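You operate a simulated robot arm through the tools that you are given. There is no shell and no other tool.

Carry out the task below with a simulated robot arm. There is one attempt and no reset: what you move stays moved.

TASK
Put things in order on the steel bench top. At the end: the yellow fuse from the steel bench top stands where the red cap stood; the red cap from the steel bench top stands where the clear jar (marked "AXLE") stood; the gold straight fitting from the steel bench top is on the green plate; the clear jar from the steel bench top is on the silver plate; whatever was shut is shut again. Leave all else as you found it, and nothing knocked over. Set down upright: clear jar.

Only the result counts: the job must be done as asked and must still hold three seconds after the hand-in. Knocking over, shifting, dropping, spilling or breaking anything else fails it. A push-on lid holds only when it is set on centred and level and pressed home; a screw cap is set on level and turned clockwise until tight.

THE ROBOT
A 7-joint arm with a two-finger parallel gripper, fixed in place. Base frame: the origin is on the floor under the middle of its stand, x ahead of it, y to its left, z up; the work surface is at about z = 0.82. Lengths are in m, angles in degrees, forces in N, time in s.
With the tool pointing down near the work surface it reaches from about 0.1 to 0.66 m from the base axis. Its first joint turns from -66.0 to 66.0 degrees. Payload 1.57 kg.
The TCP is the grasp point between the finger pads, 0.03 m short of the fingertips. In the tool frame z runs along the fingers and y along their closing line. Largest opening 0.08 m; finger width 0.017, thickness 0.012; the body of the gripper, 0.04 by 0.082 m, starts 0.08 m behind the TCP.
Orientation is that of the tool frame in the base frame, as [roll, pitch, yaw] about the fixed x, y, z axes, in that order (R = Rz(yaw) Ry(pitch) Rx(roll)). With the fingers straight down and closing along the base's y, the tool's x points along the base's -x, its y along +y and its z along -z.

THE INTERFACE
- The arm moves only by the tool servo_tool. Its argument "plan" is a list that holds one entry, the list of rows, each a list of 7 numbers: the shift along the tool's x, y, z in m, then the turn, a rotation vector about the tool's x, y, z in degrees, then the finger opening in m, from 0 to 0.08. In form: [[[dx, dy, dz, ax, ay, az, grip], ...]]. A call has 1 to 20 rows; each row shifts and turns the commanded pose from where the row before left it, along the tool's axes as they then stand. Rows are played at 5 a second. More than 0.05 m and 8.6 degrees between two rows, or a gripper value outside its range, and nothing of the call is played. Where a pose cannot be reached the arm comes as near as it can. A force on the tool above 40 N (or 10 N above the force at the start of the call, whichever is more), or a blocked arm, ends the call early, and 0.2 s more pass. Each finger travels about 0.072 m/s and halts on what it meets, pressing with about 27 N; the grip force reading is that of the motor and also rises with nothing between the fingers. The clock runs only during rows and for 0.2 s after the last one: add rows that do not move to give the fingers time. It gives the time, the measured TCP pose, the force on the tool (base axes), the opening and the grip force at its end, in the units of the frame above (readings bear some noise), with the torque about the TCP (base axes, N m) and any sound that the robot's microphone picked up.
- Cameras (640 x 400 px; columns grow to the right, rows downward): "scene" is fixed at [0.0726, 0.4784, 1.4033]; the picture's right is [-0.29, -0.96, 0.00], its down [-0.74, 0.23, -0.63] and it looks along [0.60, -0.19, -0.77] (base axes); focal length 259 px, centre (320, 200). "wrist" rides on the gripper at [0.072, -0.007, -0.122] in the tool frame; the picture's right is [0.09, 1.00, 0.00], its down [-0.84, 0.08, -0.54] and it looks along [-0.54, 0.05, 0.84] (tool axes); focal length 238 px, centre (320, 200). There is no depth. A picture from a camera that has moved, and an enlarged one, comes with that camera's place and axes in the base frame and with its lens.
- get_image(camera): a new picture of that camera. The clock stands still meanwhile.
- close_up(camera, box): a new picture of the part [left, top, right, bottom] of that camera's present view, enlarged. The clock stands still meanwhile.
- hand_in(): hands the job in; it is judged then, once.

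Places have to be worked out from the pictures, the camera data and where the tool is seen. Open the gripper and draw the arm clear of the work before you hand the job in, unless the task says otherwise.

The tools are called after "Request:" by a JSON object that holds its "name" and its "arguments". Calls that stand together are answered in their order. servo_tool: Moves the arm, as the interface text tells. Its arguments: {"type":"object","properties":{"plan":{"type":"array","items":{"type":"array","items":{"type":"array","items":{"type":"number"}}}}},"required":["plan"]} The other tools are called the same way: get_image (camera) takes a picture; close_up (camera, box) takes an enlarged picture of a part of a camera's view; hand_in () hands the job in.

At the start:

```text
time: 0.0
tcp_pos: [0.3647, 0.1316, 1.1474]
tcp_rot: [180.0, 0.0, 180.0]
contact_force: [-0.4, 0.0, 1.0]
ft_torque: [0.03, -0.01, 0.0]
opening: 0.0799
gripper_force: 0.0
```

scene: 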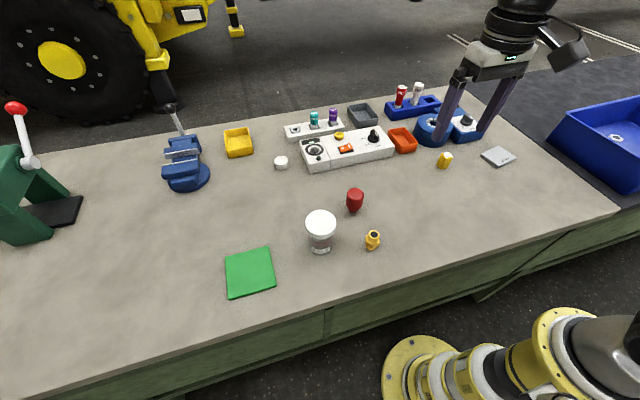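
wrist: 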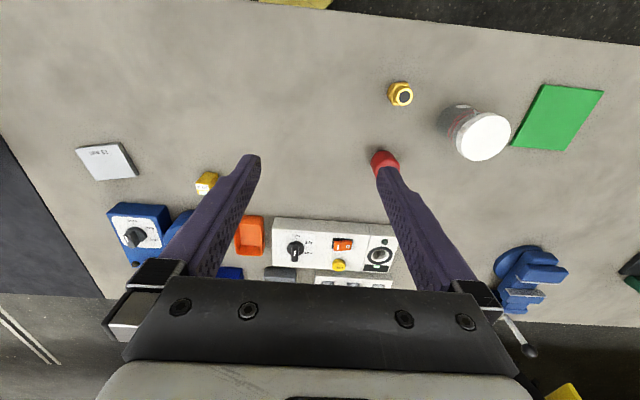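

I'll look closer at the objects in the scene before moving anything.

Request:
{"name": "close_up", "arguments": {"camera": "scene", "box": [280, 170, 400, 270]}}

Request:
{"name": "close_up", "arguments": {"camera": "scene", "box": [380, 70, 540, 190]}}

Request:
{"name": "close_up", "arguments": {"camera": "wrist", "box": [350, 60, 620, 200]}}

Request:
{"name": "close_up", "arguments": {"camera": "wrist", "box": [60, 120, 280, 280]}}

Request:
{"name": "close_up", "arguments": {"camera": "scene", "box": [260, 90, 430, 190]}}

```text
4.00 times, centred on (340, 220) of scene
camera zoom: at [0.0726, 0.4784, 1.4033], right [-0.29, -0.96, 0.0], down [-0.74, 0.23, -0.63], along [0.6, -0.19, -0.77], focal length 1034 px, centre (240, 120)
```

zoom: 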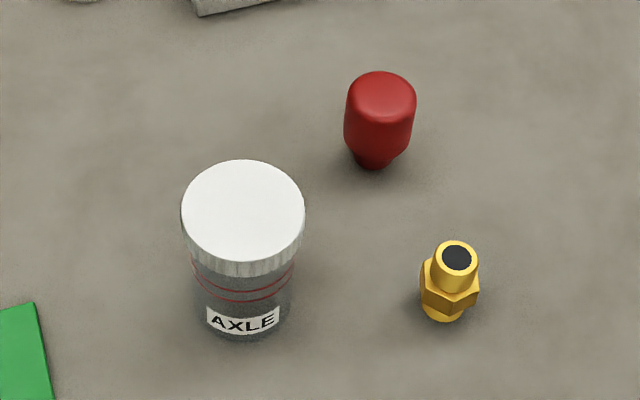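

```text
3.33 times, centred on (460, 130) of scene
camera zoom: at [0.0726, 0.4784, 1.4033], right [-0.29, -0.96, 0.0], down [-0.74, 0.23, -0.63], along [0.6, -0.19, -0.77], focal length 862 px, centre (-147, 433)
```

zoom: 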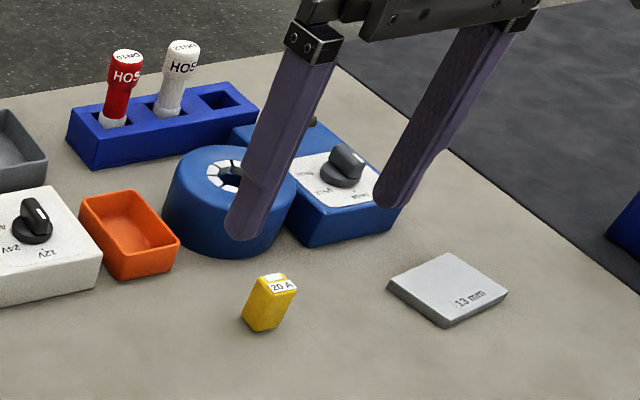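

```text
2.37 times, centred on (485, 130) of wrist
camera zoom: at [0.2917, 0.1238, 1.2691], right [-0.09, 1.0, 0.0], down [0.84, 0.08, 0.54], along [0.54, 0.05, -0.84], focal length 565 px, centre (-71, 366)
```

zoom: 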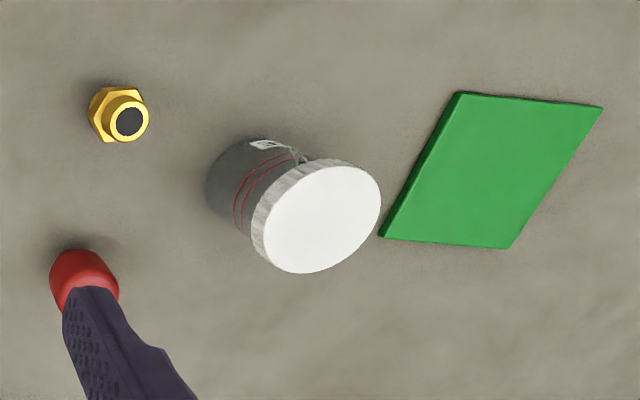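

```text
2.50 times, centred on (170, 200) of wrist
camera zoom: at [0.2917, 0.1238, 1.2691], right [-0.09, 1.0, 0.0], down [0.84, 0.08, 0.54], along [0.54, 0.05, -0.84], focal length 596 px, centre (695, 200)
```

zoom: 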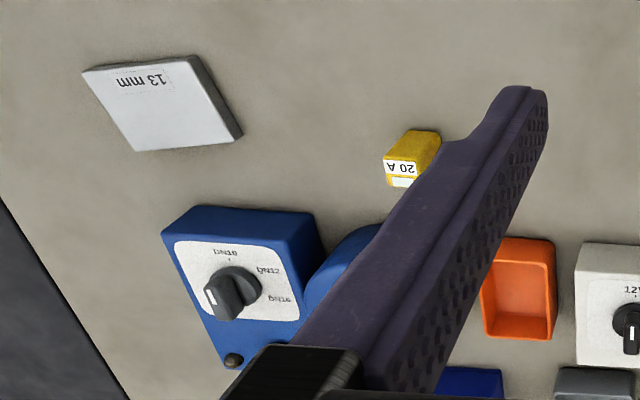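

```text
3.76 times, centred on (345, 140) of scene
camera zoom: at [0.0726, 0.4784, 1.4033], right [-0.29, -0.96, 0.0], down [-0.74, 0.23, -0.63], along [0.6, -0.19, -0.77], focal length 974 px, centre (226, 426)
```

zoom: 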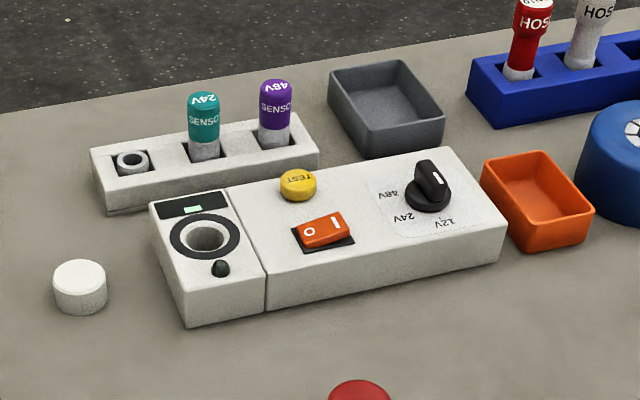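

The jar seems to be at about (0.389, 0.375) and about 0.095 tall. The red cap is near (0.467, 0.255), the fitting near (0.34, 0.258), the fuse near (0.545, -0.087) and the silver plate near (0.525, -0.29). I'll move above the jar to check this with the wrist camera.

Request:
{"name": "servo_tool", "arguments": {"plan": [[[-0.004, 0.0406, 0.0162, 0, 0, 0, 0.08], [-0.004, 0.0406, 0.0162, 0, 0, 0, 0.08], [-0.004, 0.0406, 0.0162, 0, 0, 0, 0.08], [-0.004, 0.0406, 0.0162, 0, 0, 0, 0.08], [-0.004, 0.0406, 0.0162, 0, 0, 0, 0.08], [-0.004, 0.0406, 0.0162, 0, 0, 0, 0.08], [0, 0, 0, 0, 0, 0, 0.08], [0, 0, 0, 0, 0, 0, 0.08]]]}}

Request:
{"name": "get_image", "arguments": {"camera": "wrist"}}

Request:
{"name": "get_image", "arguments": {"camera": "scene"}}

```text
time: 1.8
tcp_pos: [0.389, 0.3747, 1.0481]
tcp_rot: [-179.9, 0.0, 179.9]
contact_force: [0.1, 0.7, 0.4]
ft_torque: [0.01, 0.0, 0.0]
opening: 0.08
gripper_force: 0.1
```

```text
taken
camera wrist: at [0.317, 0.3673, 1.1696], right [-0.09, 1.0, 0.0], down [0.84, 0.08, 0.54], along [0.54, 0.05, -0.84], focal length 238 px, centre (320, 200)
```

wrist: 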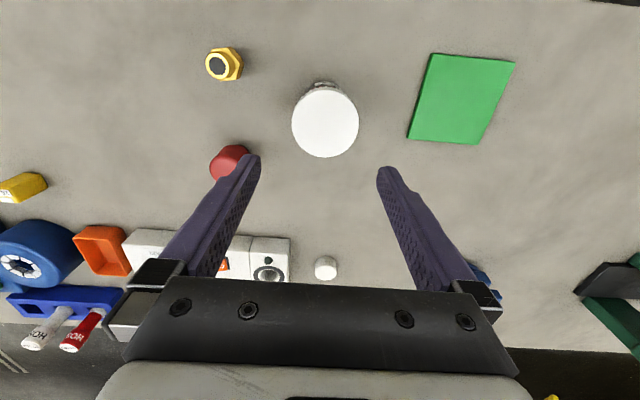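

```text
taken
```

scene: 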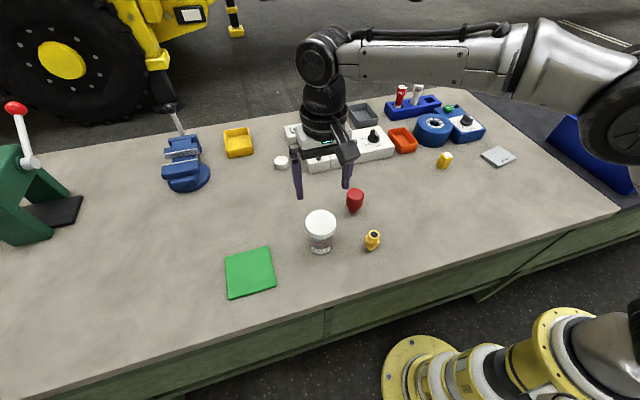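

The wrist view puts the jar a few mm to the left (+y) of the TCP and slightly closer to the base. I'll measure it more precisely with an enlarged view.

Request:
{"name": "close_up", "arguments": {"camera": "wrist", "box": [270, 60, 380, 170]}}

Request:
{"name": "close_up", "arguments": {"camera": "wrist", "box": [180, 30, 280, 200]}}

Request:
{"name": "close_up", "arguments": {"camera": "scene", "box": [295, 200, 345, 260]}}

```text
3.64 times, centred on (325, 115) of wrist
camera zoom: at [0.317, 0.3673, 1.1696], right [-0.09, 1.0, 0.0], down [0.84, 0.08, 0.54], along [0.54, 0.05, -0.84], focal length 867 px, centre (302, 509)
```

zoom: 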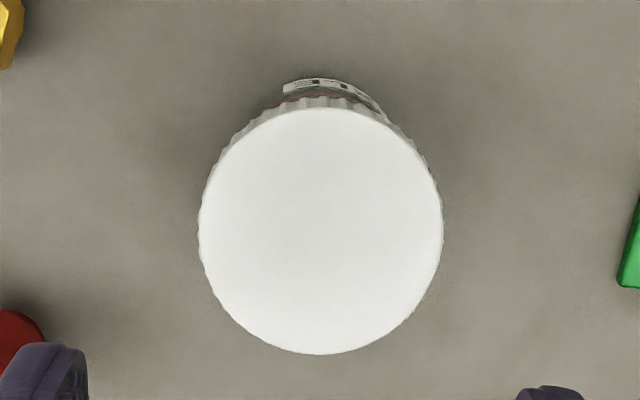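

```text
2.35 times, centred on (230, 115) of wrist
camera zoom: at [0.317, 0.3673, 1.1696], right [-0.09, 1.0, 0.0], down [0.84, 0.08, 0.54], along [0.54, 0.05, -0.84], focal length 561 px, centre (532, 400)
```

zoom: 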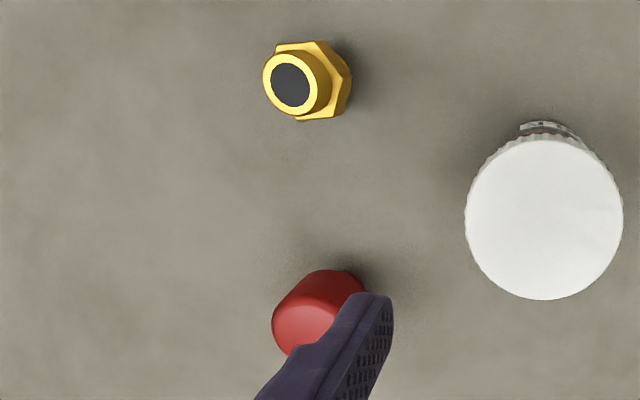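

```text
6.67 times, centred on (320, 230) of scene
camera zoom: at [0.0726, 0.4784, 1.4033], right [-0.29, -0.96, 0.0], down [-0.74, 0.23, -0.63], along [0.6, -0.19, -0.77], focal length 1724 px, centre (320, 0)
```

zoom: 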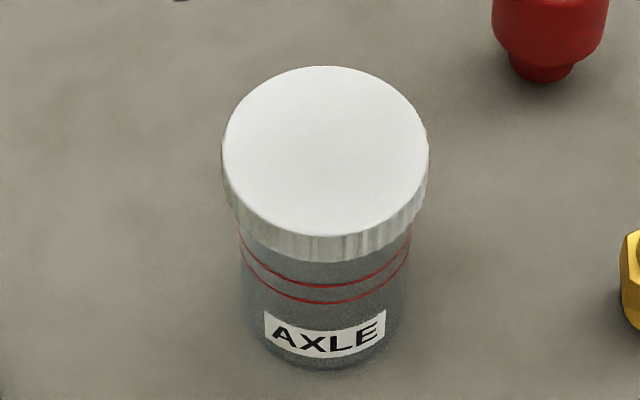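

The enlarged view gives the lid centre at about (0.385, 0.378), top z about 0.915, with the lid about 0.071 wide. I'll line up over it and go down until the fingertips are just above the lid, then check the alignment.

Request:
{"name": "servo_tool", "arguments": {"plan": [[[0.0015, 0.0018, 0.03, 0, 0, 0, 0.08], [0.0015, 0.0018, 0.03, 0, 0, 0, 0.08], [0, 0, 0.023, 0, 0, 0, 0.08], [0, 0, 0, 0, 0, 0, 0.08], [0, 0, 0, 0, 0, 0, 0.08]]]}}

Request:
{"name": "get_image", "arguments": {"camera": "wrist"}}

Request:
{"name": "get_image", "arguments": {"camera": "scene"}}

Request:
{"name": "close_up", "arguments": {"camera": "scene", "box": [260, 140, 380, 260]}}

```text
time: 3.0
tcp_pos: [0.3847, 0.379, 0.9665]
tcp_rot: [-180.0, 0.0, -180.0]
contact_force: [-0.7, 0.1, -0.4]
ft_torque: [0.0, 0.01, 0.01]
opening: 0.0802
gripper_force: 0.2
```

```text
taken
camera wrist: at [0.3132, 0.3718, 1.0882], right [-0.09, 1.0, 0.0], down [0.84, 0.08, 0.54], along [0.54, 0.05, -0.84], focal length 238 px, centre (320, 200)
```

wrist: 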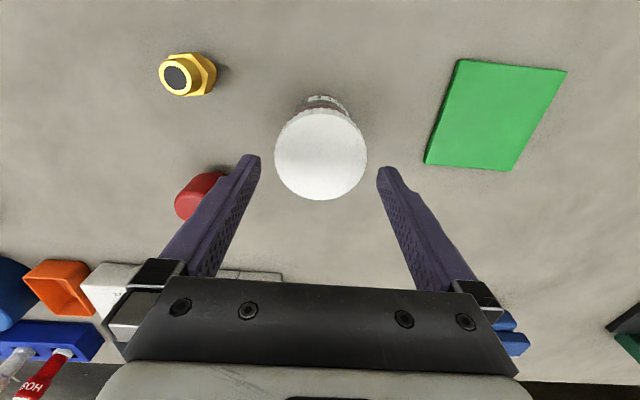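

```text
taken
```

scene: 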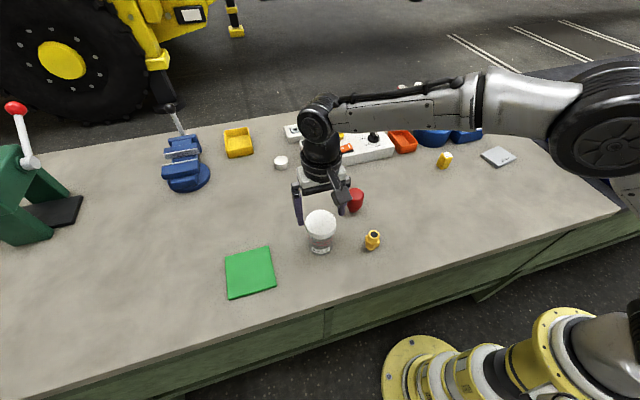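

```text
3.33 times, centred on (320, 200) of scene
camera zoom: at [0.0726, 0.4784, 1.4033], right [-0.29, -0.96, 0.0], down [-0.74, 0.23, -0.63], along [0.6, -0.19, -0.77], focal length 862 px, centre (320, 200)
```

zoom: 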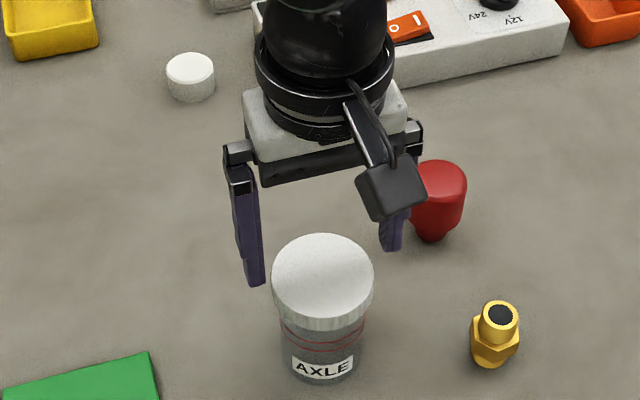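

Request:
{"name": "close_up", "arguments": {"camera": "wrist", "box": [230, 90, 410, 210]}}

```text
3.33 times, centred on (320, 150) of wrist
camera zoom: at [0.3132, 0.3718, 1.0882], right [-0.09, 1.0, 0.0], down [0.84, 0.08, 0.54], along [0.54, 0.05, -0.84], focal length 794 px, centre (320, 367)
```

zoom: 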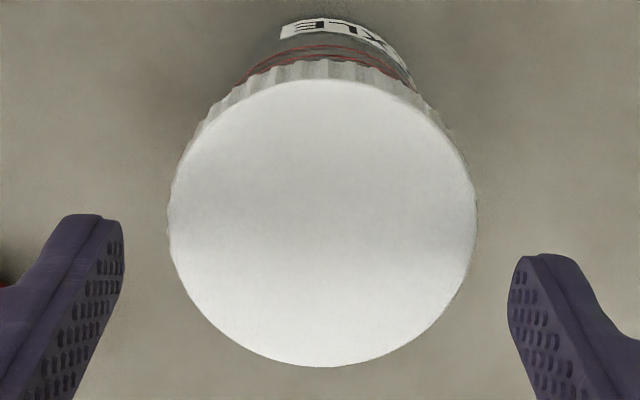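

The corrected jar centre is (0.3875, 0.379). The lid (about 0.072) is wider than the body (about 0.061), so a straight-down grip would clamp the lid. I'll tilt the hand 45° so the fingers reach the body under the lid, first rising to a safe height and then tilting.

Request:
{"name": "servo_tool", "arguments": {"plan": [[[0.0, 0, -0.045, 0, 0, 0, 0.08], [0.02, 0, -0.045, 0, 0, 0, 0.08], [0.03, 0, 0, 0, -7.5, 0, 0.08], [0.03, 0, 0, 0, -7.5, 0, 0.08], [0, 0, 0, 0, -7.5, 0, 0.08], [0, 0, 0, 0, -7.5, 0, 0.08], [0, 0, 0, 0, -7.5, 0, 0.08], [0, 0, 0, 0, -7.5, 0, 0.08], [0, 0, 0, 0, 0, 0, 0.08], [0, 0, 0, 0, 0, 0, 0.08]]]}}

Request:
{"name": "get_image", "arguments": {"camera": "wrist"}}

Request:
{"name": "get_image", "arguments": {"camera": "scene"}}

```text
time: 5.2
tcp_pos: [0.3361, 0.3624, 1.0531]
tcp_rot: [179.8, 44.9, 179.8]
contact_force: [0.0, 0.0, 0.7]
ft_torque: [-0.03, -0.02, -0.03]
opening: 0.0799
gripper_force: 0.0
out of reach, approached as far as the arm can: row 7, 8
```

```text
taken
camera wrist: at [0.1989, 0.3547, 1.089], right [-0.07, 1.0, -0.06], down [0.21, 0.08, 0.97], along [0.98, 0.05, -0.21], focal length 238 px, centre (320, 200)
```

wrist: 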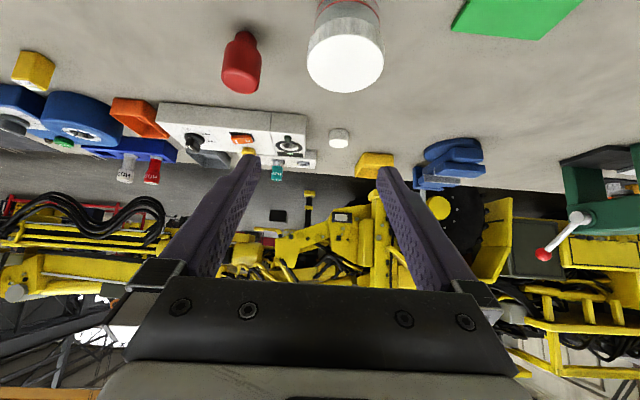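

```text
taken
```

scene: 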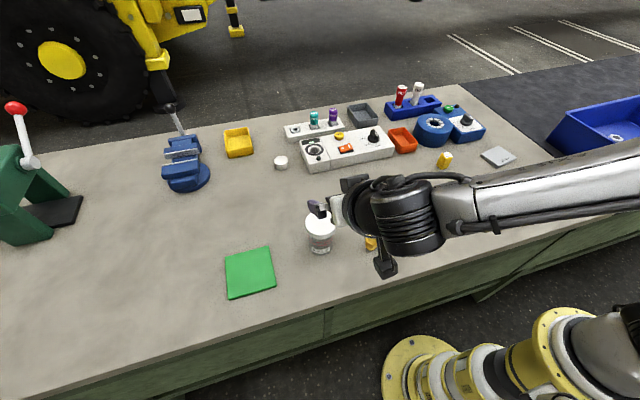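

At this azimuth the tilted pose ran into a reach limit. The jar needs a more radial approach, and the fitting stands in that space, so I'll move the fitting first. I'll rotate back upright and go look at it near (0.3435, 0.258).

Request:
{"name": "servo_tool", "arguments": {"plan": [[[0, 0, 0, 0, 7.5, 0, 0.08], [0, 0, 0, 0, 7.5, 0, 0.08], [0, 0, 0, 0, 7.5, 0, 0.08], [0, 0, 0, 0, 7.5, 0, 0.08], [0, 0, 0, 0, 7.5, 0, 0.08], [0, 0, 0, 0, 7.5, 0, 0.08], [0, -0.035, 0, 0, 0, 0, 0.08], [0, -0.035, 0, 0, 0, 0, 0.08], [0, -0.034, 0, 0, 0, 0, 0.08], [0, 0, 0, 0, 0, 0, 0.08], [0, 0, 0, 0, 0, 0, 0.08]]]}}

Request:
{"name": "get_image", "arguments": {"camera": "wrist"}}

```text
time: 7.6
tcp_pos: [0.3334, 0.26, 1.0513]
tcp_rot: [-179.9, 0.0, -180.0]
contact_force: [0.6, 1.7, -0.1]
ft_torque: [-0.07, -0.01, 0.01]
opening: 0.0801
gripper_force: 0.0
```

```text
taken
camera wrist: at [0.262, 0.2537, 1.174], right [-0.09, 1.0, 0.0], down [0.84, 0.08, 0.54], along [0.54, 0.05, -0.84], focal length 238 px, centre (320, 200)
```

wrist: 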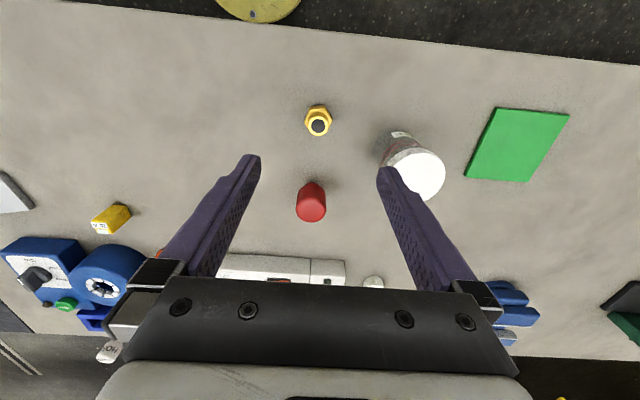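

The commanded pose follows the actual one, and the fitting is nearly under the TCP. I'll take a close-up of it for its position and hex orientation.

Request:
{"name": "close_up", "arguments": {"camera": "wrist", "box": [280, 85, 360, 145]}}

Request:
{"name": "close_up", "arguments": {"camera": "scene", "box": [355, 220, 395, 255]}}

Request:
{"name": "close_up", "arguments": {"camera": "wrist", "box": [270, 160, 350, 230]}}

Request:
{"name": "close_up", "arguments": {"camera": "wrist", "box": [440, 80, 600, 200]}}

```text
6.67 times, centred on (320, 115) of wrist
camera zoom: at [0.262, 0.2537, 1.174], right [-0.09, 1.0, 0.0], down [0.84, 0.08, 0.54], along [0.54, 0.05, -0.84], focal length 1589 px, centre (320, 767)
```

zoom: 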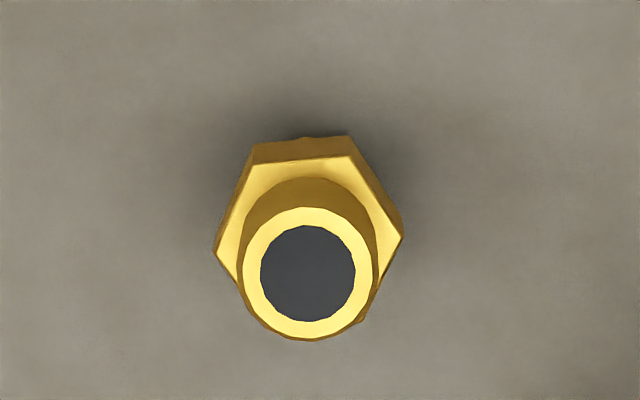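

```text
11.43 times, centred on (375, 238) of scene
camera zoom: at [0.0726, 0.4784, 1.4033], right [-0.29, -0.96, 0.0], down [-0.74, 0.23, -0.63], along [0.6, -0.19, -0.77], focal length 2956 px, centre (-309, -229)
```

zoom: 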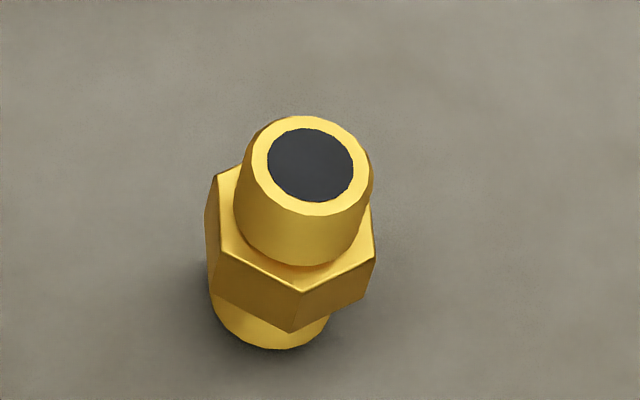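

```text
5.71 times, centred on (310, 195) of wrist
camera zoom: at [0.262, 0.2537, 1.174], right [-0.09, 1.0, 0.0], down [0.84, 0.08, 0.54], along [0.54, 0.05, -0.84], focal length 1362 px, centre (377, 229)
```

zoom: 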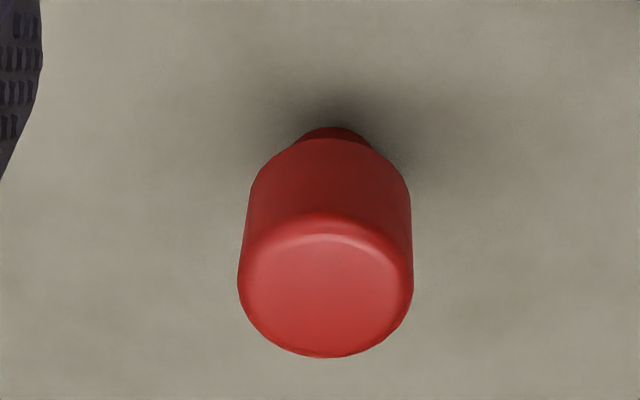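

```text
3.33 times, centred on (520, 140) of wrist
camera zoom: at [0.262, 0.2537, 1.174], right [-0.09, 1.0, 0.0], down [0.84, 0.08, 0.54], along [0.54, 0.05, -0.84], focal length 794 px, centre (-347, 400)
```

zoom: 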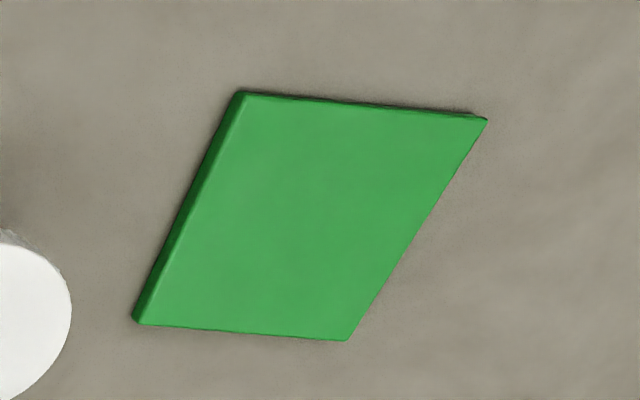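

The fitting's tube (about 0.026 across) tops out near z = 0.877 at (0.344, 0.259), and its hex top is near 0.859. The green plate covers x 0.31–0.42 and y 0.507–0.617. I'll go down to just above the fitting and check.

Request:
{"name": "servo_tool", "arguments": {"plan": [[[-0.0054, -0.0006, 0.045, 0, 0, 0, 0.08], [-0.0054, -0.0006, 0.045, 0, 0, 0, 0.08], [0, 0, 0.036, 0, 0, 0, 0.08], [0, 0, 0, 0, 0, 0, 0.06], [0, 0, 0, 0, 0, 0, 0.06]]]}}

Request:
{"name": "close_up", "arguments": {"camera": "wrist", "box": [240, 110, 400, 210]}}

Request:
{"name": "close_up", "arguments": {"camera": "scene", "box": [320, 180, 420, 270]}}

```text
time: 8.8
tcp_pos: [0.343, 0.2604, 0.9253]
tcp_rot: [-179.9, 0.0, 180.0]
contact_force: [-0.1, 0.1, -1.0]
ft_torque: [0.04, -0.02, 0.01]
opening: 0.0599
gripper_force: 0.1
```

```text
4.00 times, centred on (320, 160) of wrist
camera zoom: at [0.2711, 0.2519, 1.0485], right [-0.09, 1.0, 0.0], down [0.84, 0.08, 0.54], along [0.54, 0.05, -0.84], focal length 953 px, centre (320, 360)
```

zoom: 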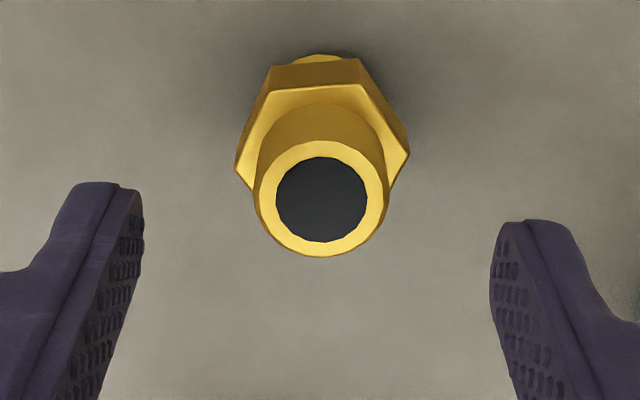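

```text
4.44 times, centred on (370, 225) of scene
camera zoom: at [0.0726, 0.4784, 1.4033], right [-0.29, -0.96, 0.0], down [-0.74, 0.23, -0.63], along [0.6, -0.19, -0.77], focal length 1149 px, centre (98, 89)
```

zoom: 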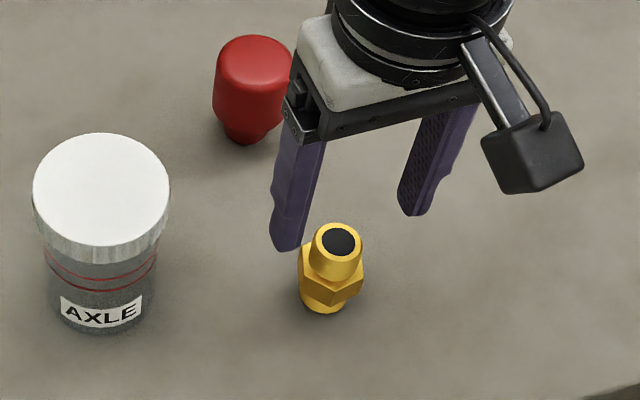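

The fitting lies within about 1 mm of the TCP axis. I'll descend to z ≈ 0.893 so the fingertips sit just above the hex, and close on the tube.

Request:
{"name": "servo_tool", "arguments": {"plan": [[[-0.0012, 0, 0.016, 0, 0, 0, 0.06], [0, 0, 0.0155, 0, 0, 0, 0.06], [0, 0, 0, 0, 0, 0, 0.06], [0, 0, 0, 0, 0, 0, 0.04], [0, 0, 0, 0, 0, 0, 0.02], [0, 0, 0, 0, 0, 0, 0.01], [0, 0, 0, 0, 0, 0, 0.01], [0, 0, 0, 0, 0, 0, 0.01]]]}}

Request:
{"name": "close_up", "arguments": {"camera": "scene", "box": [320, 180, 420, 270]}}

Request:
{"name": "close_up", "arguments": {"camera": "wrist", "box": [240, 110, 400, 210]}}

```text
time: 10.6
tcp_pos: [0.3452, 0.2596, 0.895]
tcp_rot: [-180.0, 0.1, 180.0]
contact_force: [0.6, 0.2, 0.1]
ft_torque: [0.04, 0.0, 0.0]
opening: 0.0255
gripper_force: 26.9
```

```text
4.44 times, centred on (370, 225) of scene
camera zoom: at [0.0727, 0.4784, 1.4033], right [-0.29, -0.96, 0.0], down [-0.74, 0.23, -0.63], along [0.6, -0.19, -0.77], focal length 1149 px, centre (98, 89)
```

zoom: 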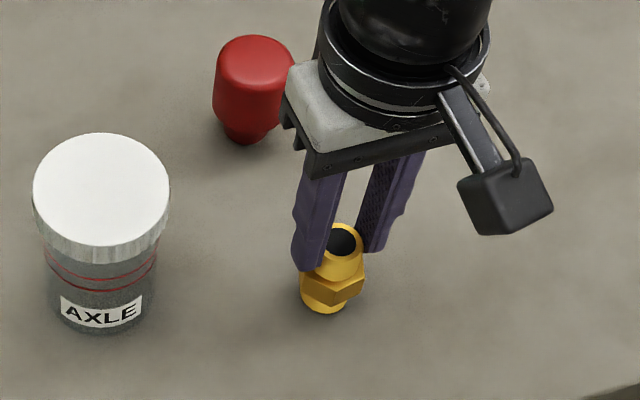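

```text
4.00 times, centred on (320, 160) of wrist
camera zoom: at [0.2735, 0.252, 1.0166], right [-0.09, 1.0, 0.0], down [0.84, 0.08, 0.54], along [0.54, 0.05, -0.84], focal length 953 px, centre (320, 360)
```

zoom: 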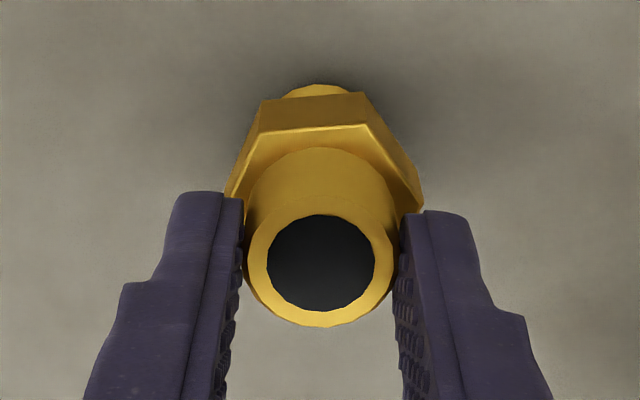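

The tube is gripped at 0.0255 m. I'll lift it straight up, then carry it above jar height over to the green plate near (0.350, 0.545).

Request:
{"name": "servo_tool", "arguments": {"plan": [[[0, 0, -0.02, 0, 0, 0, 0.01], [0, 0, -0.035, 0, 0, 0, 0.01], [0, 0, -0.04, 0, 0, 0, 0.01], [0, 0, -0.04, 0, 0, 0, 0.01], [0, 0, -0.04, 0, 0, 0, 0.01], [0, 0.02, 0, 0, 0, 0, 0.01], [0, 0.04, 0, 0, 0, 0, 0.01], [0, 0.045, 0, 0, 0, 0, 0.01], [-0.001, 0.045, 0, 0, 0, 0, 0.01], [-0.001, 0.045, 0, 0, 0, 0, 0.01], [-0.001, 0.04, 0, 0, 0, 0, 0.01], [-0.001, 0.03, 0, 0, 0, 0, 0.01], [-0.001, 0.02, 0, 0, 0, 0, 0.01], [0, 0, 0, 0, 0, 0, 0.01], [0, 0, 0, 0, 0, 0, 0.01]]]}}

Request:
{"name": "get_image", "arguments": {"camera": "wrist"}}

Request:
{"name": "get_image", "arguments": {"camera": "scene"}}

```text
time: 13.8
tcp_pos: [0.3337, 0.509, 1.0566]
tcp_rot: [180.0, 0.0, 179.9]
contact_force: [-0.4, -0.8, -1.4]
ft_torque: [0.01, 0.0, 0.01]
opening: 0.0251
gripper_force: 26.9
out of reach, approached as far as the arm can: row 12, 13
```

```text
taken
camera wrist: at [0.2617, 0.5015, 1.1788], right [-0.09, 1.0, 0.0], down [0.84, 0.08, 0.54], along [0.54, 0.05, -0.84], focal length 238 px, centre (320, 200)
```

wrist: 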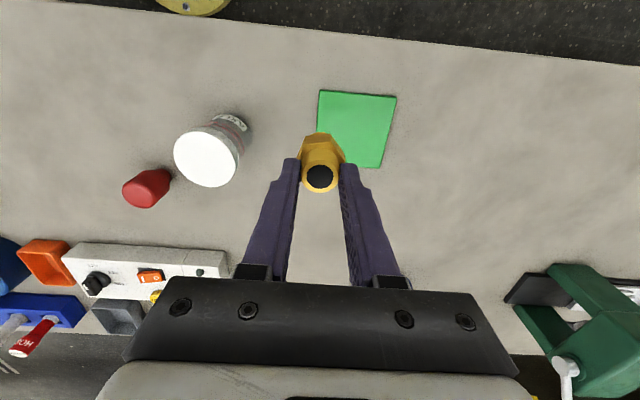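

```text
taken
```

scene: 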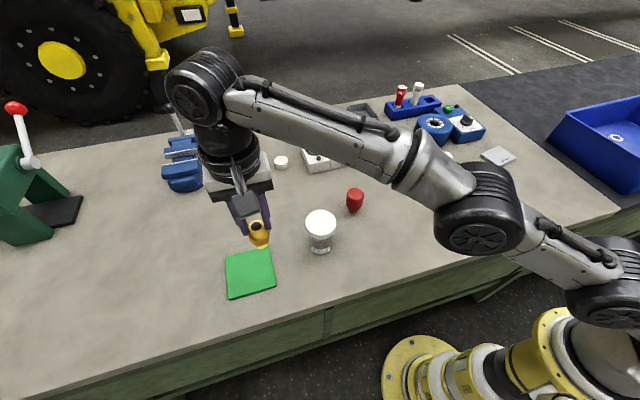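

At this height the reach is shorter. I'll go down to z ≈ 0.94, where reach improves, and then move outward over the plate.

Request:
{"name": "servo_tool", "arguments": {"plan": [[[0, 0, 0.038, 0, 0, 0, 0.01], [0, 0, 0.038, 0, 0, 0, 0.01], [0, 0, 0.038, 0, 0, 0, 0.01], [-0.006, 0.016, 0, 0, 0, 0, 0.01], [-0.006, 0.016, 0, 0, 0, 0, 0.01], [0, 0, 0, 0, 0, 0, 0.01], [0, 0, 0, 0, 0, 0, 0.01]]]}}

Request:
{"name": "get_image", "arguments": {"camera": "wrist"}}

Request:
{"name": "close_up", "arguments": {"camera": "scene", "box": [200, 180, 320, 310]}}

```text
time: 15.4
tcp_pos: [0.3456, 0.5393, 0.9425]
tcp_rot: [-180.0, 0.0, -179.9]
contact_force: [0.4, -0.8, -2.0]
ft_torque: [0.0, 0.01, -0.01]
opening: 0.025
gripper_force: 27.8
```

```text
taken
camera wrist: at [0.2736, 0.5315, 1.0645], right [-0.09, 1.0, 0.0], down [0.84, 0.08, 0.54], along [0.54, 0.05, -0.84], focal length 238 px, centre (320, 200)
```

wrist: 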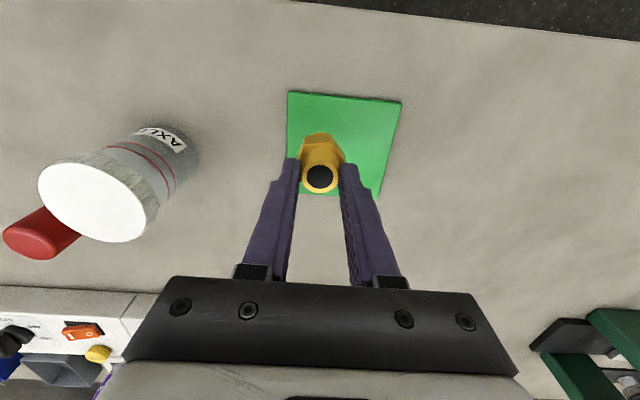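

```text
3.08 times, centred on (260, 245) of scene
camera zoom: at [0.0727, 0.4784, 1.4033], right [-0.29, -0.96, 0.0], down [-0.74, 0.23, -0.63], along [0.6, -0.19, -0.77], focal length 796 px, centre (505, 62)
```

zoom: 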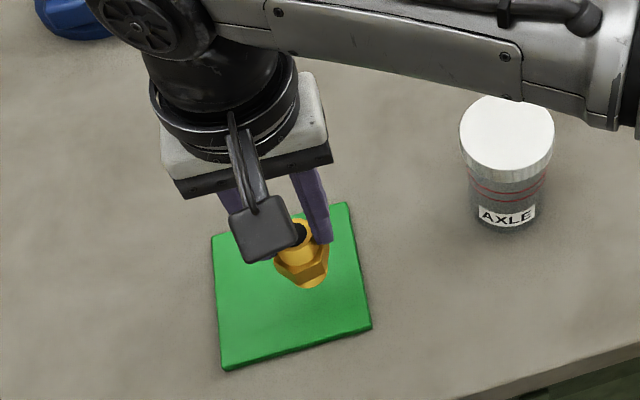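

The fitting is over the plate. I'll nudge it slightly further onto the plate and lower it to just above the surface.

Request:
{"name": "servo_tool", "arguments": {"plan": [[[-0.004, 0.004, 0.012, 0, 0, 0, 0.01], [0, 0, 0.012, 0, 0, 0, 0.01], [0, 0, 0.01, 0, 0, 0, 0.01], [0, 0, 0, 0, 0, 0, 0.01], [0, 0, 0, 0, 0, 0, 0.01]]]}}

Request:
{"name": "close_up", "arguments": {"camera": "scene", "box": [220, 220, 300, 310]}}

Request:
{"name": "close_up", "arguments": {"camera": "wrist", "box": [260, 80, 420, 210]}}

```text
time: 16.6
tcp_pos: [0.3509, 0.5428, 0.9075]
tcp_rot: [179.9, 0.0, -180.0]
contact_force: [-0.2, 0.1, -1.6]
ft_torque: [-0.01, 0.01, 0.02]
opening: 0.0254
gripper_force: 26.5
```

```text
4.44 times, centred on (260, 265) of scene
camera zoom: at [0.0727, 0.4784, 1.4033], right [-0.29, -0.96, 0.0], down [-0.74, 0.23, -0.63], along [0.6, -0.19, -0.77], focal length 1149 px, centre (587, -89)
```

zoom: 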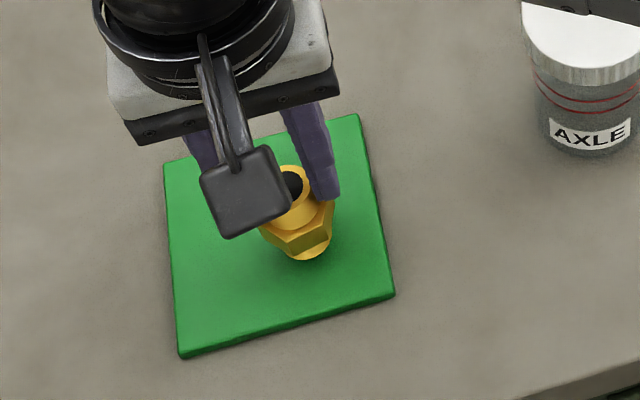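

```text
3.08 times, centred on (340, 145) of wrist
camera zoom: at [0.279, 0.5363, 1.0297], right [-0.09, 1.0, 0.0], down [0.84, 0.08, 0.54], along [0.54, 0.05, -0.84], focal length 733 px, centre (258, 369)
```

zoom: 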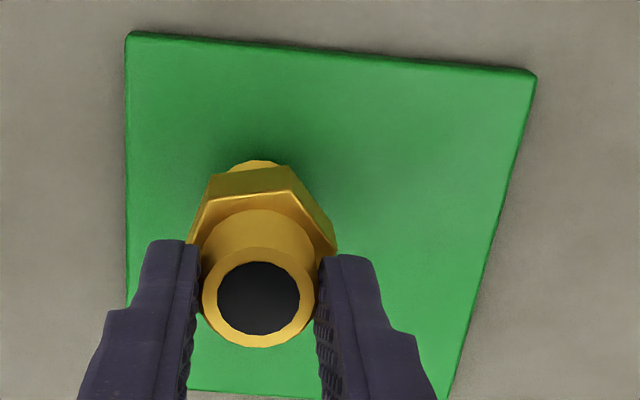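

The fitting hovers a few mm above the plate, well inside its edges. I'll lower it in 1 mm steps while watching the force.

Request:
{"name": "servo_tool", "arguments": {"plan": [[[0, 0, 0.0015, 0, 0, 0, 0.01], [0, 0, 0.001, 0, 0, 0, 0.01], [0, 0, 0.001, 0, 0, 0, 0.01], [0, 0, 0.001, 0, 0, 0, 0.01], [0, 0, 0, 0, 0, 0, 0.01]]]}}

```text
time: 17.8
tcp_pos: [0.3517, 0.5442, 0.9043]
tcp_rot: [-180.0, 0.0, 179.9]
contact_force: [0.5, -0.7, -1.7]
ft_torque: [0.01, -0.02, 0.0]
opening: 0.0256
gripper_force: 27.2
```

Request:
{"name": "servo_tool", "arguments": {"plan": [[[0, 0, 0.001, 0, 0, 0, 0.01], [0, 0, 0.001, 0, 0, 0, 0.01], [0, 0, 0, 0, 0, 0, 0.01]]]}}

Request:
{"name": "close_up", "arguments": {"camera": "scene", "box": [240, 230, 300, 290]}}

```text
time: 18.6
tcp_pos: [0.3522, 0.5431, 0.9033]
tcp_rot: [179.8, 0.1, -180.0]
contact_force: [-0.9, -1.3, 5.6]
ft_torque: [-0.1, 0.1, -0.04]
opening: 0.0253
gripper_force: 27.0
```

```text
6.67 times, centred on (270, 260) of scene
camera zoom: at [0.0726, 0.4782, 1.4034], right [-0.29, -0.96, 0.0], down [-0.74, 0.23, -0.63], along [0.6, -0.19, -0.77], focal length 1724 px, centre (653, -200)
```

zoom: 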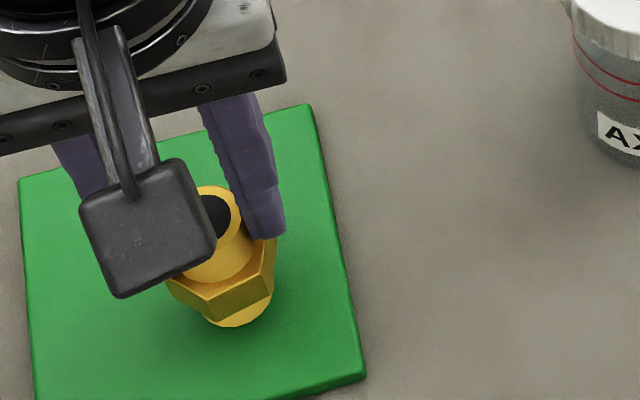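

The force rose to +5.6 N, so the fitting is on the plate. I'll open the fingers and rise straight up.

Request:
{"name": "servo_tool", "arguments": {"plan": [[[0, 0, 0, 0, 0, 0, 0.03], [0, 0, 0, 0, 0, 0, 0.045], [0, 0, 0, 0, 0, 0, 0.06], [0, 0, 0, 0, 0, 0, 0.06], [0, 0, 0, 0, 0, 0, 0.06], [0, 0, -0.02, 0, 0, 0, 0.06], [0, 0, -0.03, 0, 0, 0, 0.06], [0, 0, 0, 0, 0, 0, 0.06]]]}}

Request:
{"name": "close_up", "arguments": {"camera": "scene", "box": [200, 200, 340, 310]}}

Request:
{"name": "get_image", "arguments": {"camera": "wrist"}}

```text
time: 20.4
tcp_pos: [0.3513, 0.5425, 0.9515]
tcp_rot: [-180.0, 0.1, 179.9]
contact_force: [-0.7, -0.3, -0.1]
ft_torque: [0.01, 0.04, -0.04]
opening: 0.0603
gripper_force: 0.2
```

```text
3.64 times, centred on (270, 255) of scene
camera zoom: at [0.0726, 0.4784, 1.4033], right [-0.29, -0.96, 0.0], down [-0.74, 0.23, -0.63], along [0.6, -0.19, -0.77], focal length 940 px, centre (502, 0)
```

zoom: 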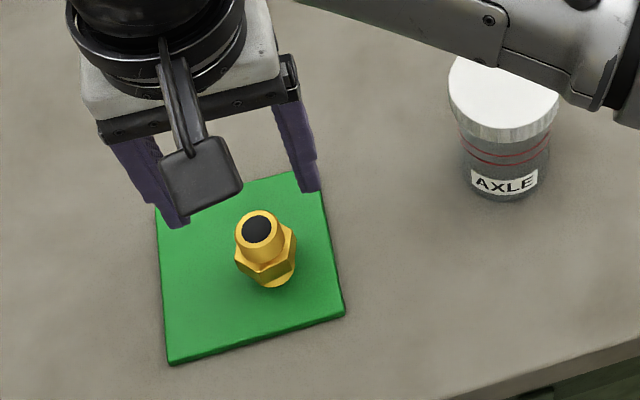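

```text
taken
camera wrist: at [0.2791, 0.5346, 1.0735], right [-0.09, 1.0, 0.0], down [0.84, 0.08, 0.54], along [0.54, 0.05, -0.84], focal length 238 px, centre (320, 200)
```

wrist: 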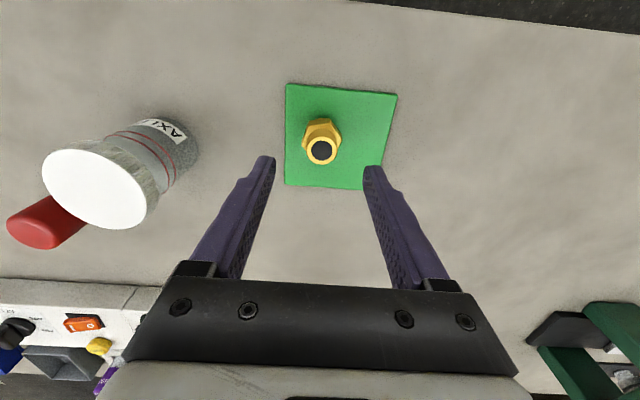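

The fitting stands well on the green plate. Next I'll retreat inward and up, turn the hand to a radial azimuth of about 40°, and stage for the tilted jar approach.

Request:
{"name": "servo_tool", "arguments": {"plan": [[[0.01275, -0.0256, -0.0225, 0, 0, 0, 0.06], [0.01275, -0.0256, -0.0225, 0, 0, 0, 0.08], [0.01275, -0.0256, -0.0225, 0, 0, 0, 0.08], [0.01275, -0.0256, -0.0225, 0, 0, 0, 0.08], [0.005, -0.0375, 0, 0, 0, 0, 0.08], [0.005, -0.0375, 0, 0, 0, 0, 0.08], [0.005, -0.0375, 0, 0, 0, 0, 0.08], [0.005, -0.0375, 0, 0, 0, 0, 0.08], [0, 0, 0, 0, 0, -8, 0.08], [0, 0, 0, 0, 0, -8, 0.08], [0, 0, 0, 0, 0, -8, 0.08], [0, 0, 0, 0, 0, -8, 0.08], [0, 0, 0, 0, 0, -8, 0.08], [0, 0, 0, 0, 0, 0, 0.08]]]}}

Request:
{"name": "get_image", "arguments": {"camera": "wrist"}}

Request:
{"name": "get_image", "arguments": {"camera": "scene"}}

```text
time: 23.4
tcp_pos: [0.2829, 0.2942, 1.0442]
tcp_rot: [-180.0, 0.0, -139.9]
contact_force: [0.6, 0.0, 0.0]
ft_torque: [0.0, 0.01, 0.0]
opening: 0.0799
gripper_force: 0.2
out of reach, approached as far as the arm can: row 1, 2
```

```text
taken
camera wrist: at [0.2318, 0.2412, 1.1666], right [-0.71, 0.7, 0.0], down [0.59, 0.6, 0.54], along [0.38, 0.39, -0.84], focal length 238 px, centre (320, 200)
```

wrist: 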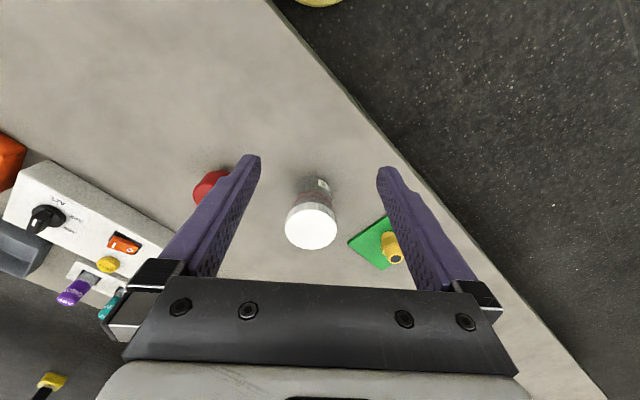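

```text
taken
```

scene: 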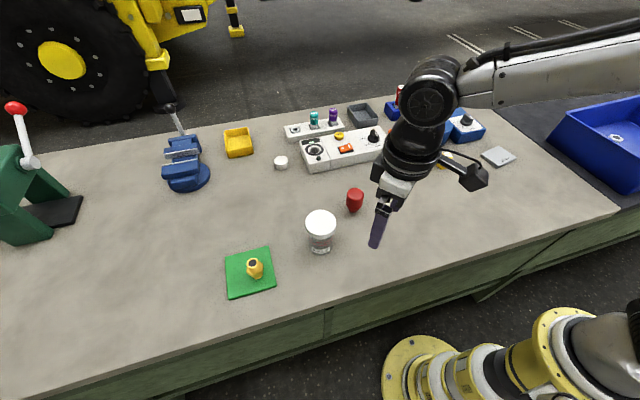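

I'm staged in line with the jar at azimuth 40°. Now I'll tilt the hand back by 45° about the tool's y axis.

Request:
{"name": "servo_tool", "arguments": {"plan": [[[0, 0, 0, 0, -7.5, 0, 0.08], [0, 0, 0, 0, -7.5, 0, 0.08], [0, 0, 0, 0, -7.5, 0, 0.08], [0, 0, 0, 0, -7.5, 0, 0.08], [0, 0, 0, 0, -7.5, 0, 0.08], [0, 0, 0, 0, -7.5, 0, 0.08], [0, 0, 0, 0, 0, 0, 0.08]]]}}

Request:
{"name": "get_image", "arguments": {"camera": "wrist"}}

Request:
{"name": "get_image", "arguments": {"camera": "scene"}}

```text
time: 25.0
tcp_pos: [0.2821, 0.2947, 1.0441]
tcp_rot: [-180.0, 45.0, -140.0]
contact_force: [-0.9, -0.1, 0.1]
ft_torque: [-0.01, 0.01, 0.01]
opening: 0.0802
gripper_force: 0.1
```

```text
taken
camera wrist: at [0.1814, 0.2, 1.0797], right [-0.69, 0.72, -0.06], down [0.11, 0.19, 0.98], along [0.72, 0.67, -0.21], focal length 238 px, centre (320, 200)
```

wrist: 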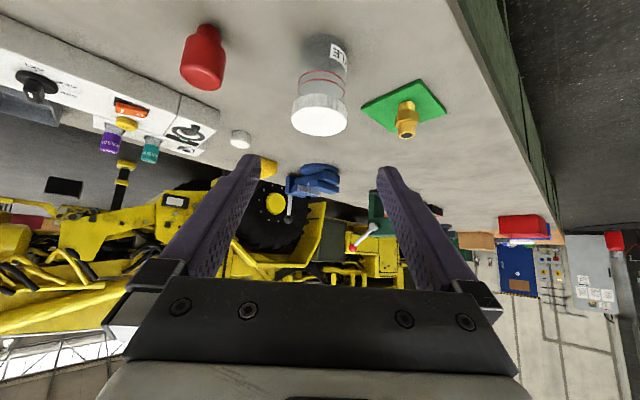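

```text
taken
```

scene: 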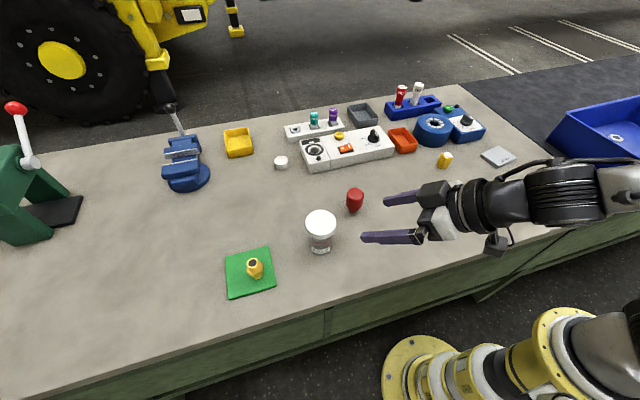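

The tilt of 45° at azimuth 40° was reached exactly. I'll move to the pre-grasp pose 0.12 m back along the tool axis from the jar's body.

Request:
{"name": "servo_tool", "arguments": {"plan": [[[0.0173, -0.0016, 0.03, 0, 0, 0, 0.08], [0.0173, -0.0016, 0.03, 0, 0, 0, 0.08], [0, 0, 0.045, 0, 0, 0, 0.08], [0, 0, 0, 0, 0, 0, 0.08], [0, 0, 0, 0, 0, 0, 0.08]]]}}

Request:
{"name": "get_image", "arguments": {"camera": "wrist"}}

Request:
{"name": "close_up", "arguments": {"camera": "scene", "box": [280, 160, 440, 270]}}

```text
time: 26.2
tcp_pos: [0.3206, 0.3236, 0.9447]
tcp_rot: [180.0, 45.1, -140.0]
contact_force: [0.1, -0.1, 0.4]
ft_torque: [-0.01, -0.02, -0.01]
opening: 0.0804
gripper_force: 0.1
```

```text
taken
camera wrist: at [0.2199, 0.2288, 0.9802], right [-0.69, 0.72, -0.07], down [0.11, 0.19, 0.97], along [0.72, 0.67, -0.21], focal length 238 px, centre (320, 200)
```

wrist: 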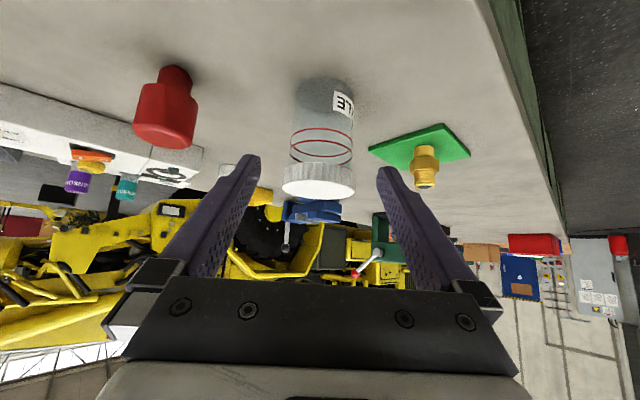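

```text
3.64 times, centred on (360, 215) of scene
camera zoom: at [0.0726, 0.4784, 1.4033], right [-0.29, -0.96, 0.0], down [-0.74, 0.23, -0.63], along [0.6, -0.19, -0.77], focal length 940 px, centre (174, 146)
```

zoom: 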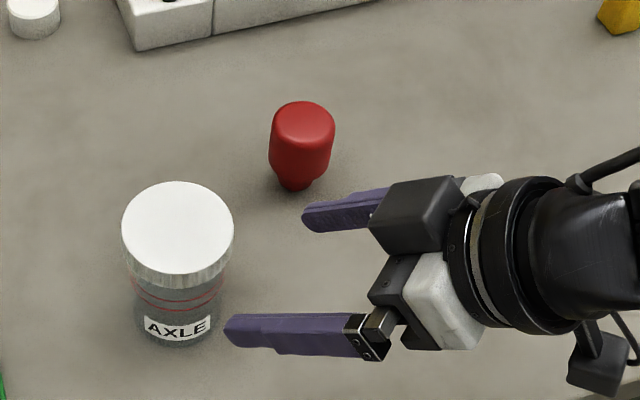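

The jar is centred between the fingers. I'll advance 0.12 m along the tool axis so the fingers straddle the body below the lid.

Request:
{"name": "servo_tool", "arguments": {"plan": [[[-0.0015, 0, 0.03, 0, 0, 0, 0.08], [0, 0, 0.03, 0, 0, 0, 0.08], [0, 0, 0.025, 0, 0, 0, 0.08], [0, 0, 0.02, 0, 0, 0, 0.08], [0, 0, 0.0163, 0, 0, 0, 0.08], [0, 0, 0, 0, 0, 0, 0.08], [0, 0, 0, 0, 0, 0, 0.08]]]}}

Request:
{"name": "get_image", "arguments": {"camera": "wrist"}}

Request:
{"name": "close_up", "arguments": {"camera": "scene", "box": [280, 180, 400, 270]}}

```text
time: 27.8
tcp_pos: [0.3891, 0.3807, 0.861]
tcp_rot: [-180.0, 45.0, -140.0]
contact_force: [0.1, 0.8, 0.5]
ft_torque: [0.01, -0.03, -0.07]
opening: 0.0798
gripper_force: 0.1
```

```text
taken
camera wrist: at [0.2883, 0.2863, 0.8964], right [-0.69, 0.72, -0.07], down [0.11, 0.19, 0.97], along [0.72, 0.67, -0.21], focal length 238 px, centre (320, 200)
```

wrist: 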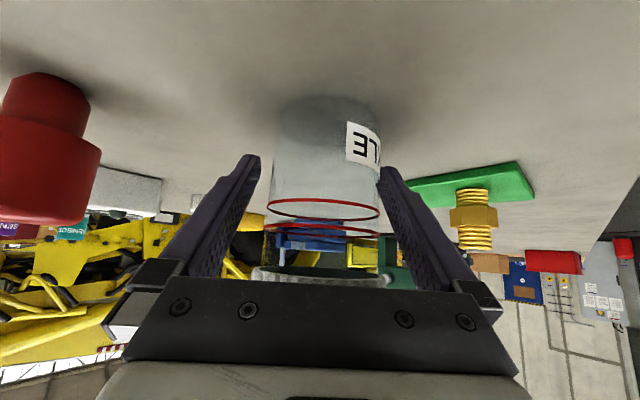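

```text
4.44 times, centred on (340, 225) of scene
camera zoom: at [0.0726, 0.4784, 1.4033], right [-0.29, -0.96, 0.0], down [-0.74, 0.23, -0.63], along [0.6, -0.19, -0.77], focal length 1149 px, centre (231, 89)
```

zoom: 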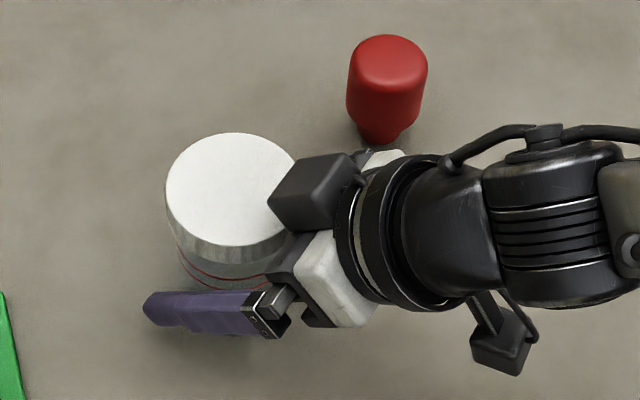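

The fingers straddle the body with no contact force. I'll close slowly on the jar body.

Request:
{"name": "servo_tool", "arguments": {"plan": [[[0, 0, 0, 0, 0, 0, 0.072], [0, 0, 0, 0, 0, 0, 0.066], [0, 0, 0, 0, 0, 0, 0.06], [0, 0, 0, 0, 0, 0, 0.054], [0, 0, 0, 0, 0, 0, 0.045], [0, 0, 0, 0, 0, 0, 0.04], [0, 0, 0, 0, 0, 0, 0.04]]]}}

Request:
{"name": "get_image", "arguments": {"camera": "wrist"}}

Request:
{"name": "close_up", "arguments": {"camera": "scene", "box": [280, 180, 400, 270]}}

```text
time: 29.4
tcp_pos: [0.3887, 0.3809, 0.8615]
tcp_rot: [179.9, 45.2, -140.1]
contact_force: [0.6, 0.7, 0.5]
ft_torque: [0.05, -0.03, -0.03]
opening: 0.0616
gripper_force: 26.8
```

```text
taken
camera wrist: at [0.2882, 0.2863, 0.8965], right [-0.69, 0.72, -0.07], down [0.11, 0.19, 0.97], along [0.72, 0.67, -0.21], focal length 238 px, centre (320, 200)
```

wrist: 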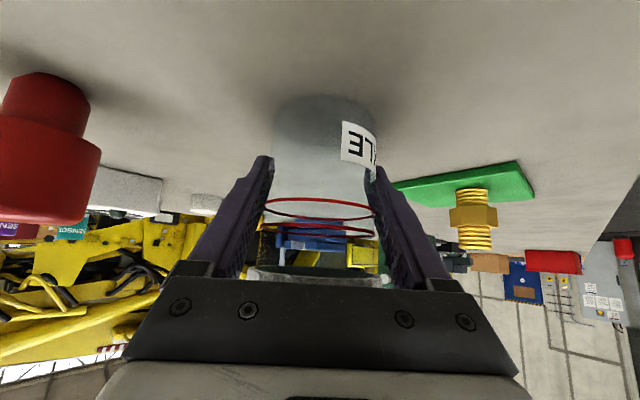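

```text
4.44 times, centred on (340, 225) of scene
camera zoom: at [0.0726, 0.4784, 1.4033], right [-0.29, -0.96, 0.0], down [-0.74, 0.23, -0.63], along [0.6, -0.19, -0.77], focal length 1149 px, centre (231, 89)
```

zoom: 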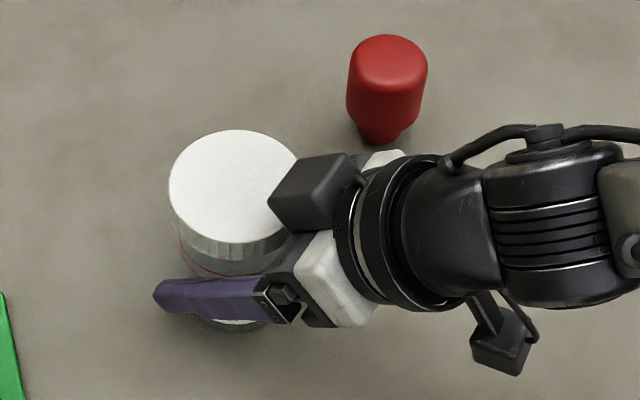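

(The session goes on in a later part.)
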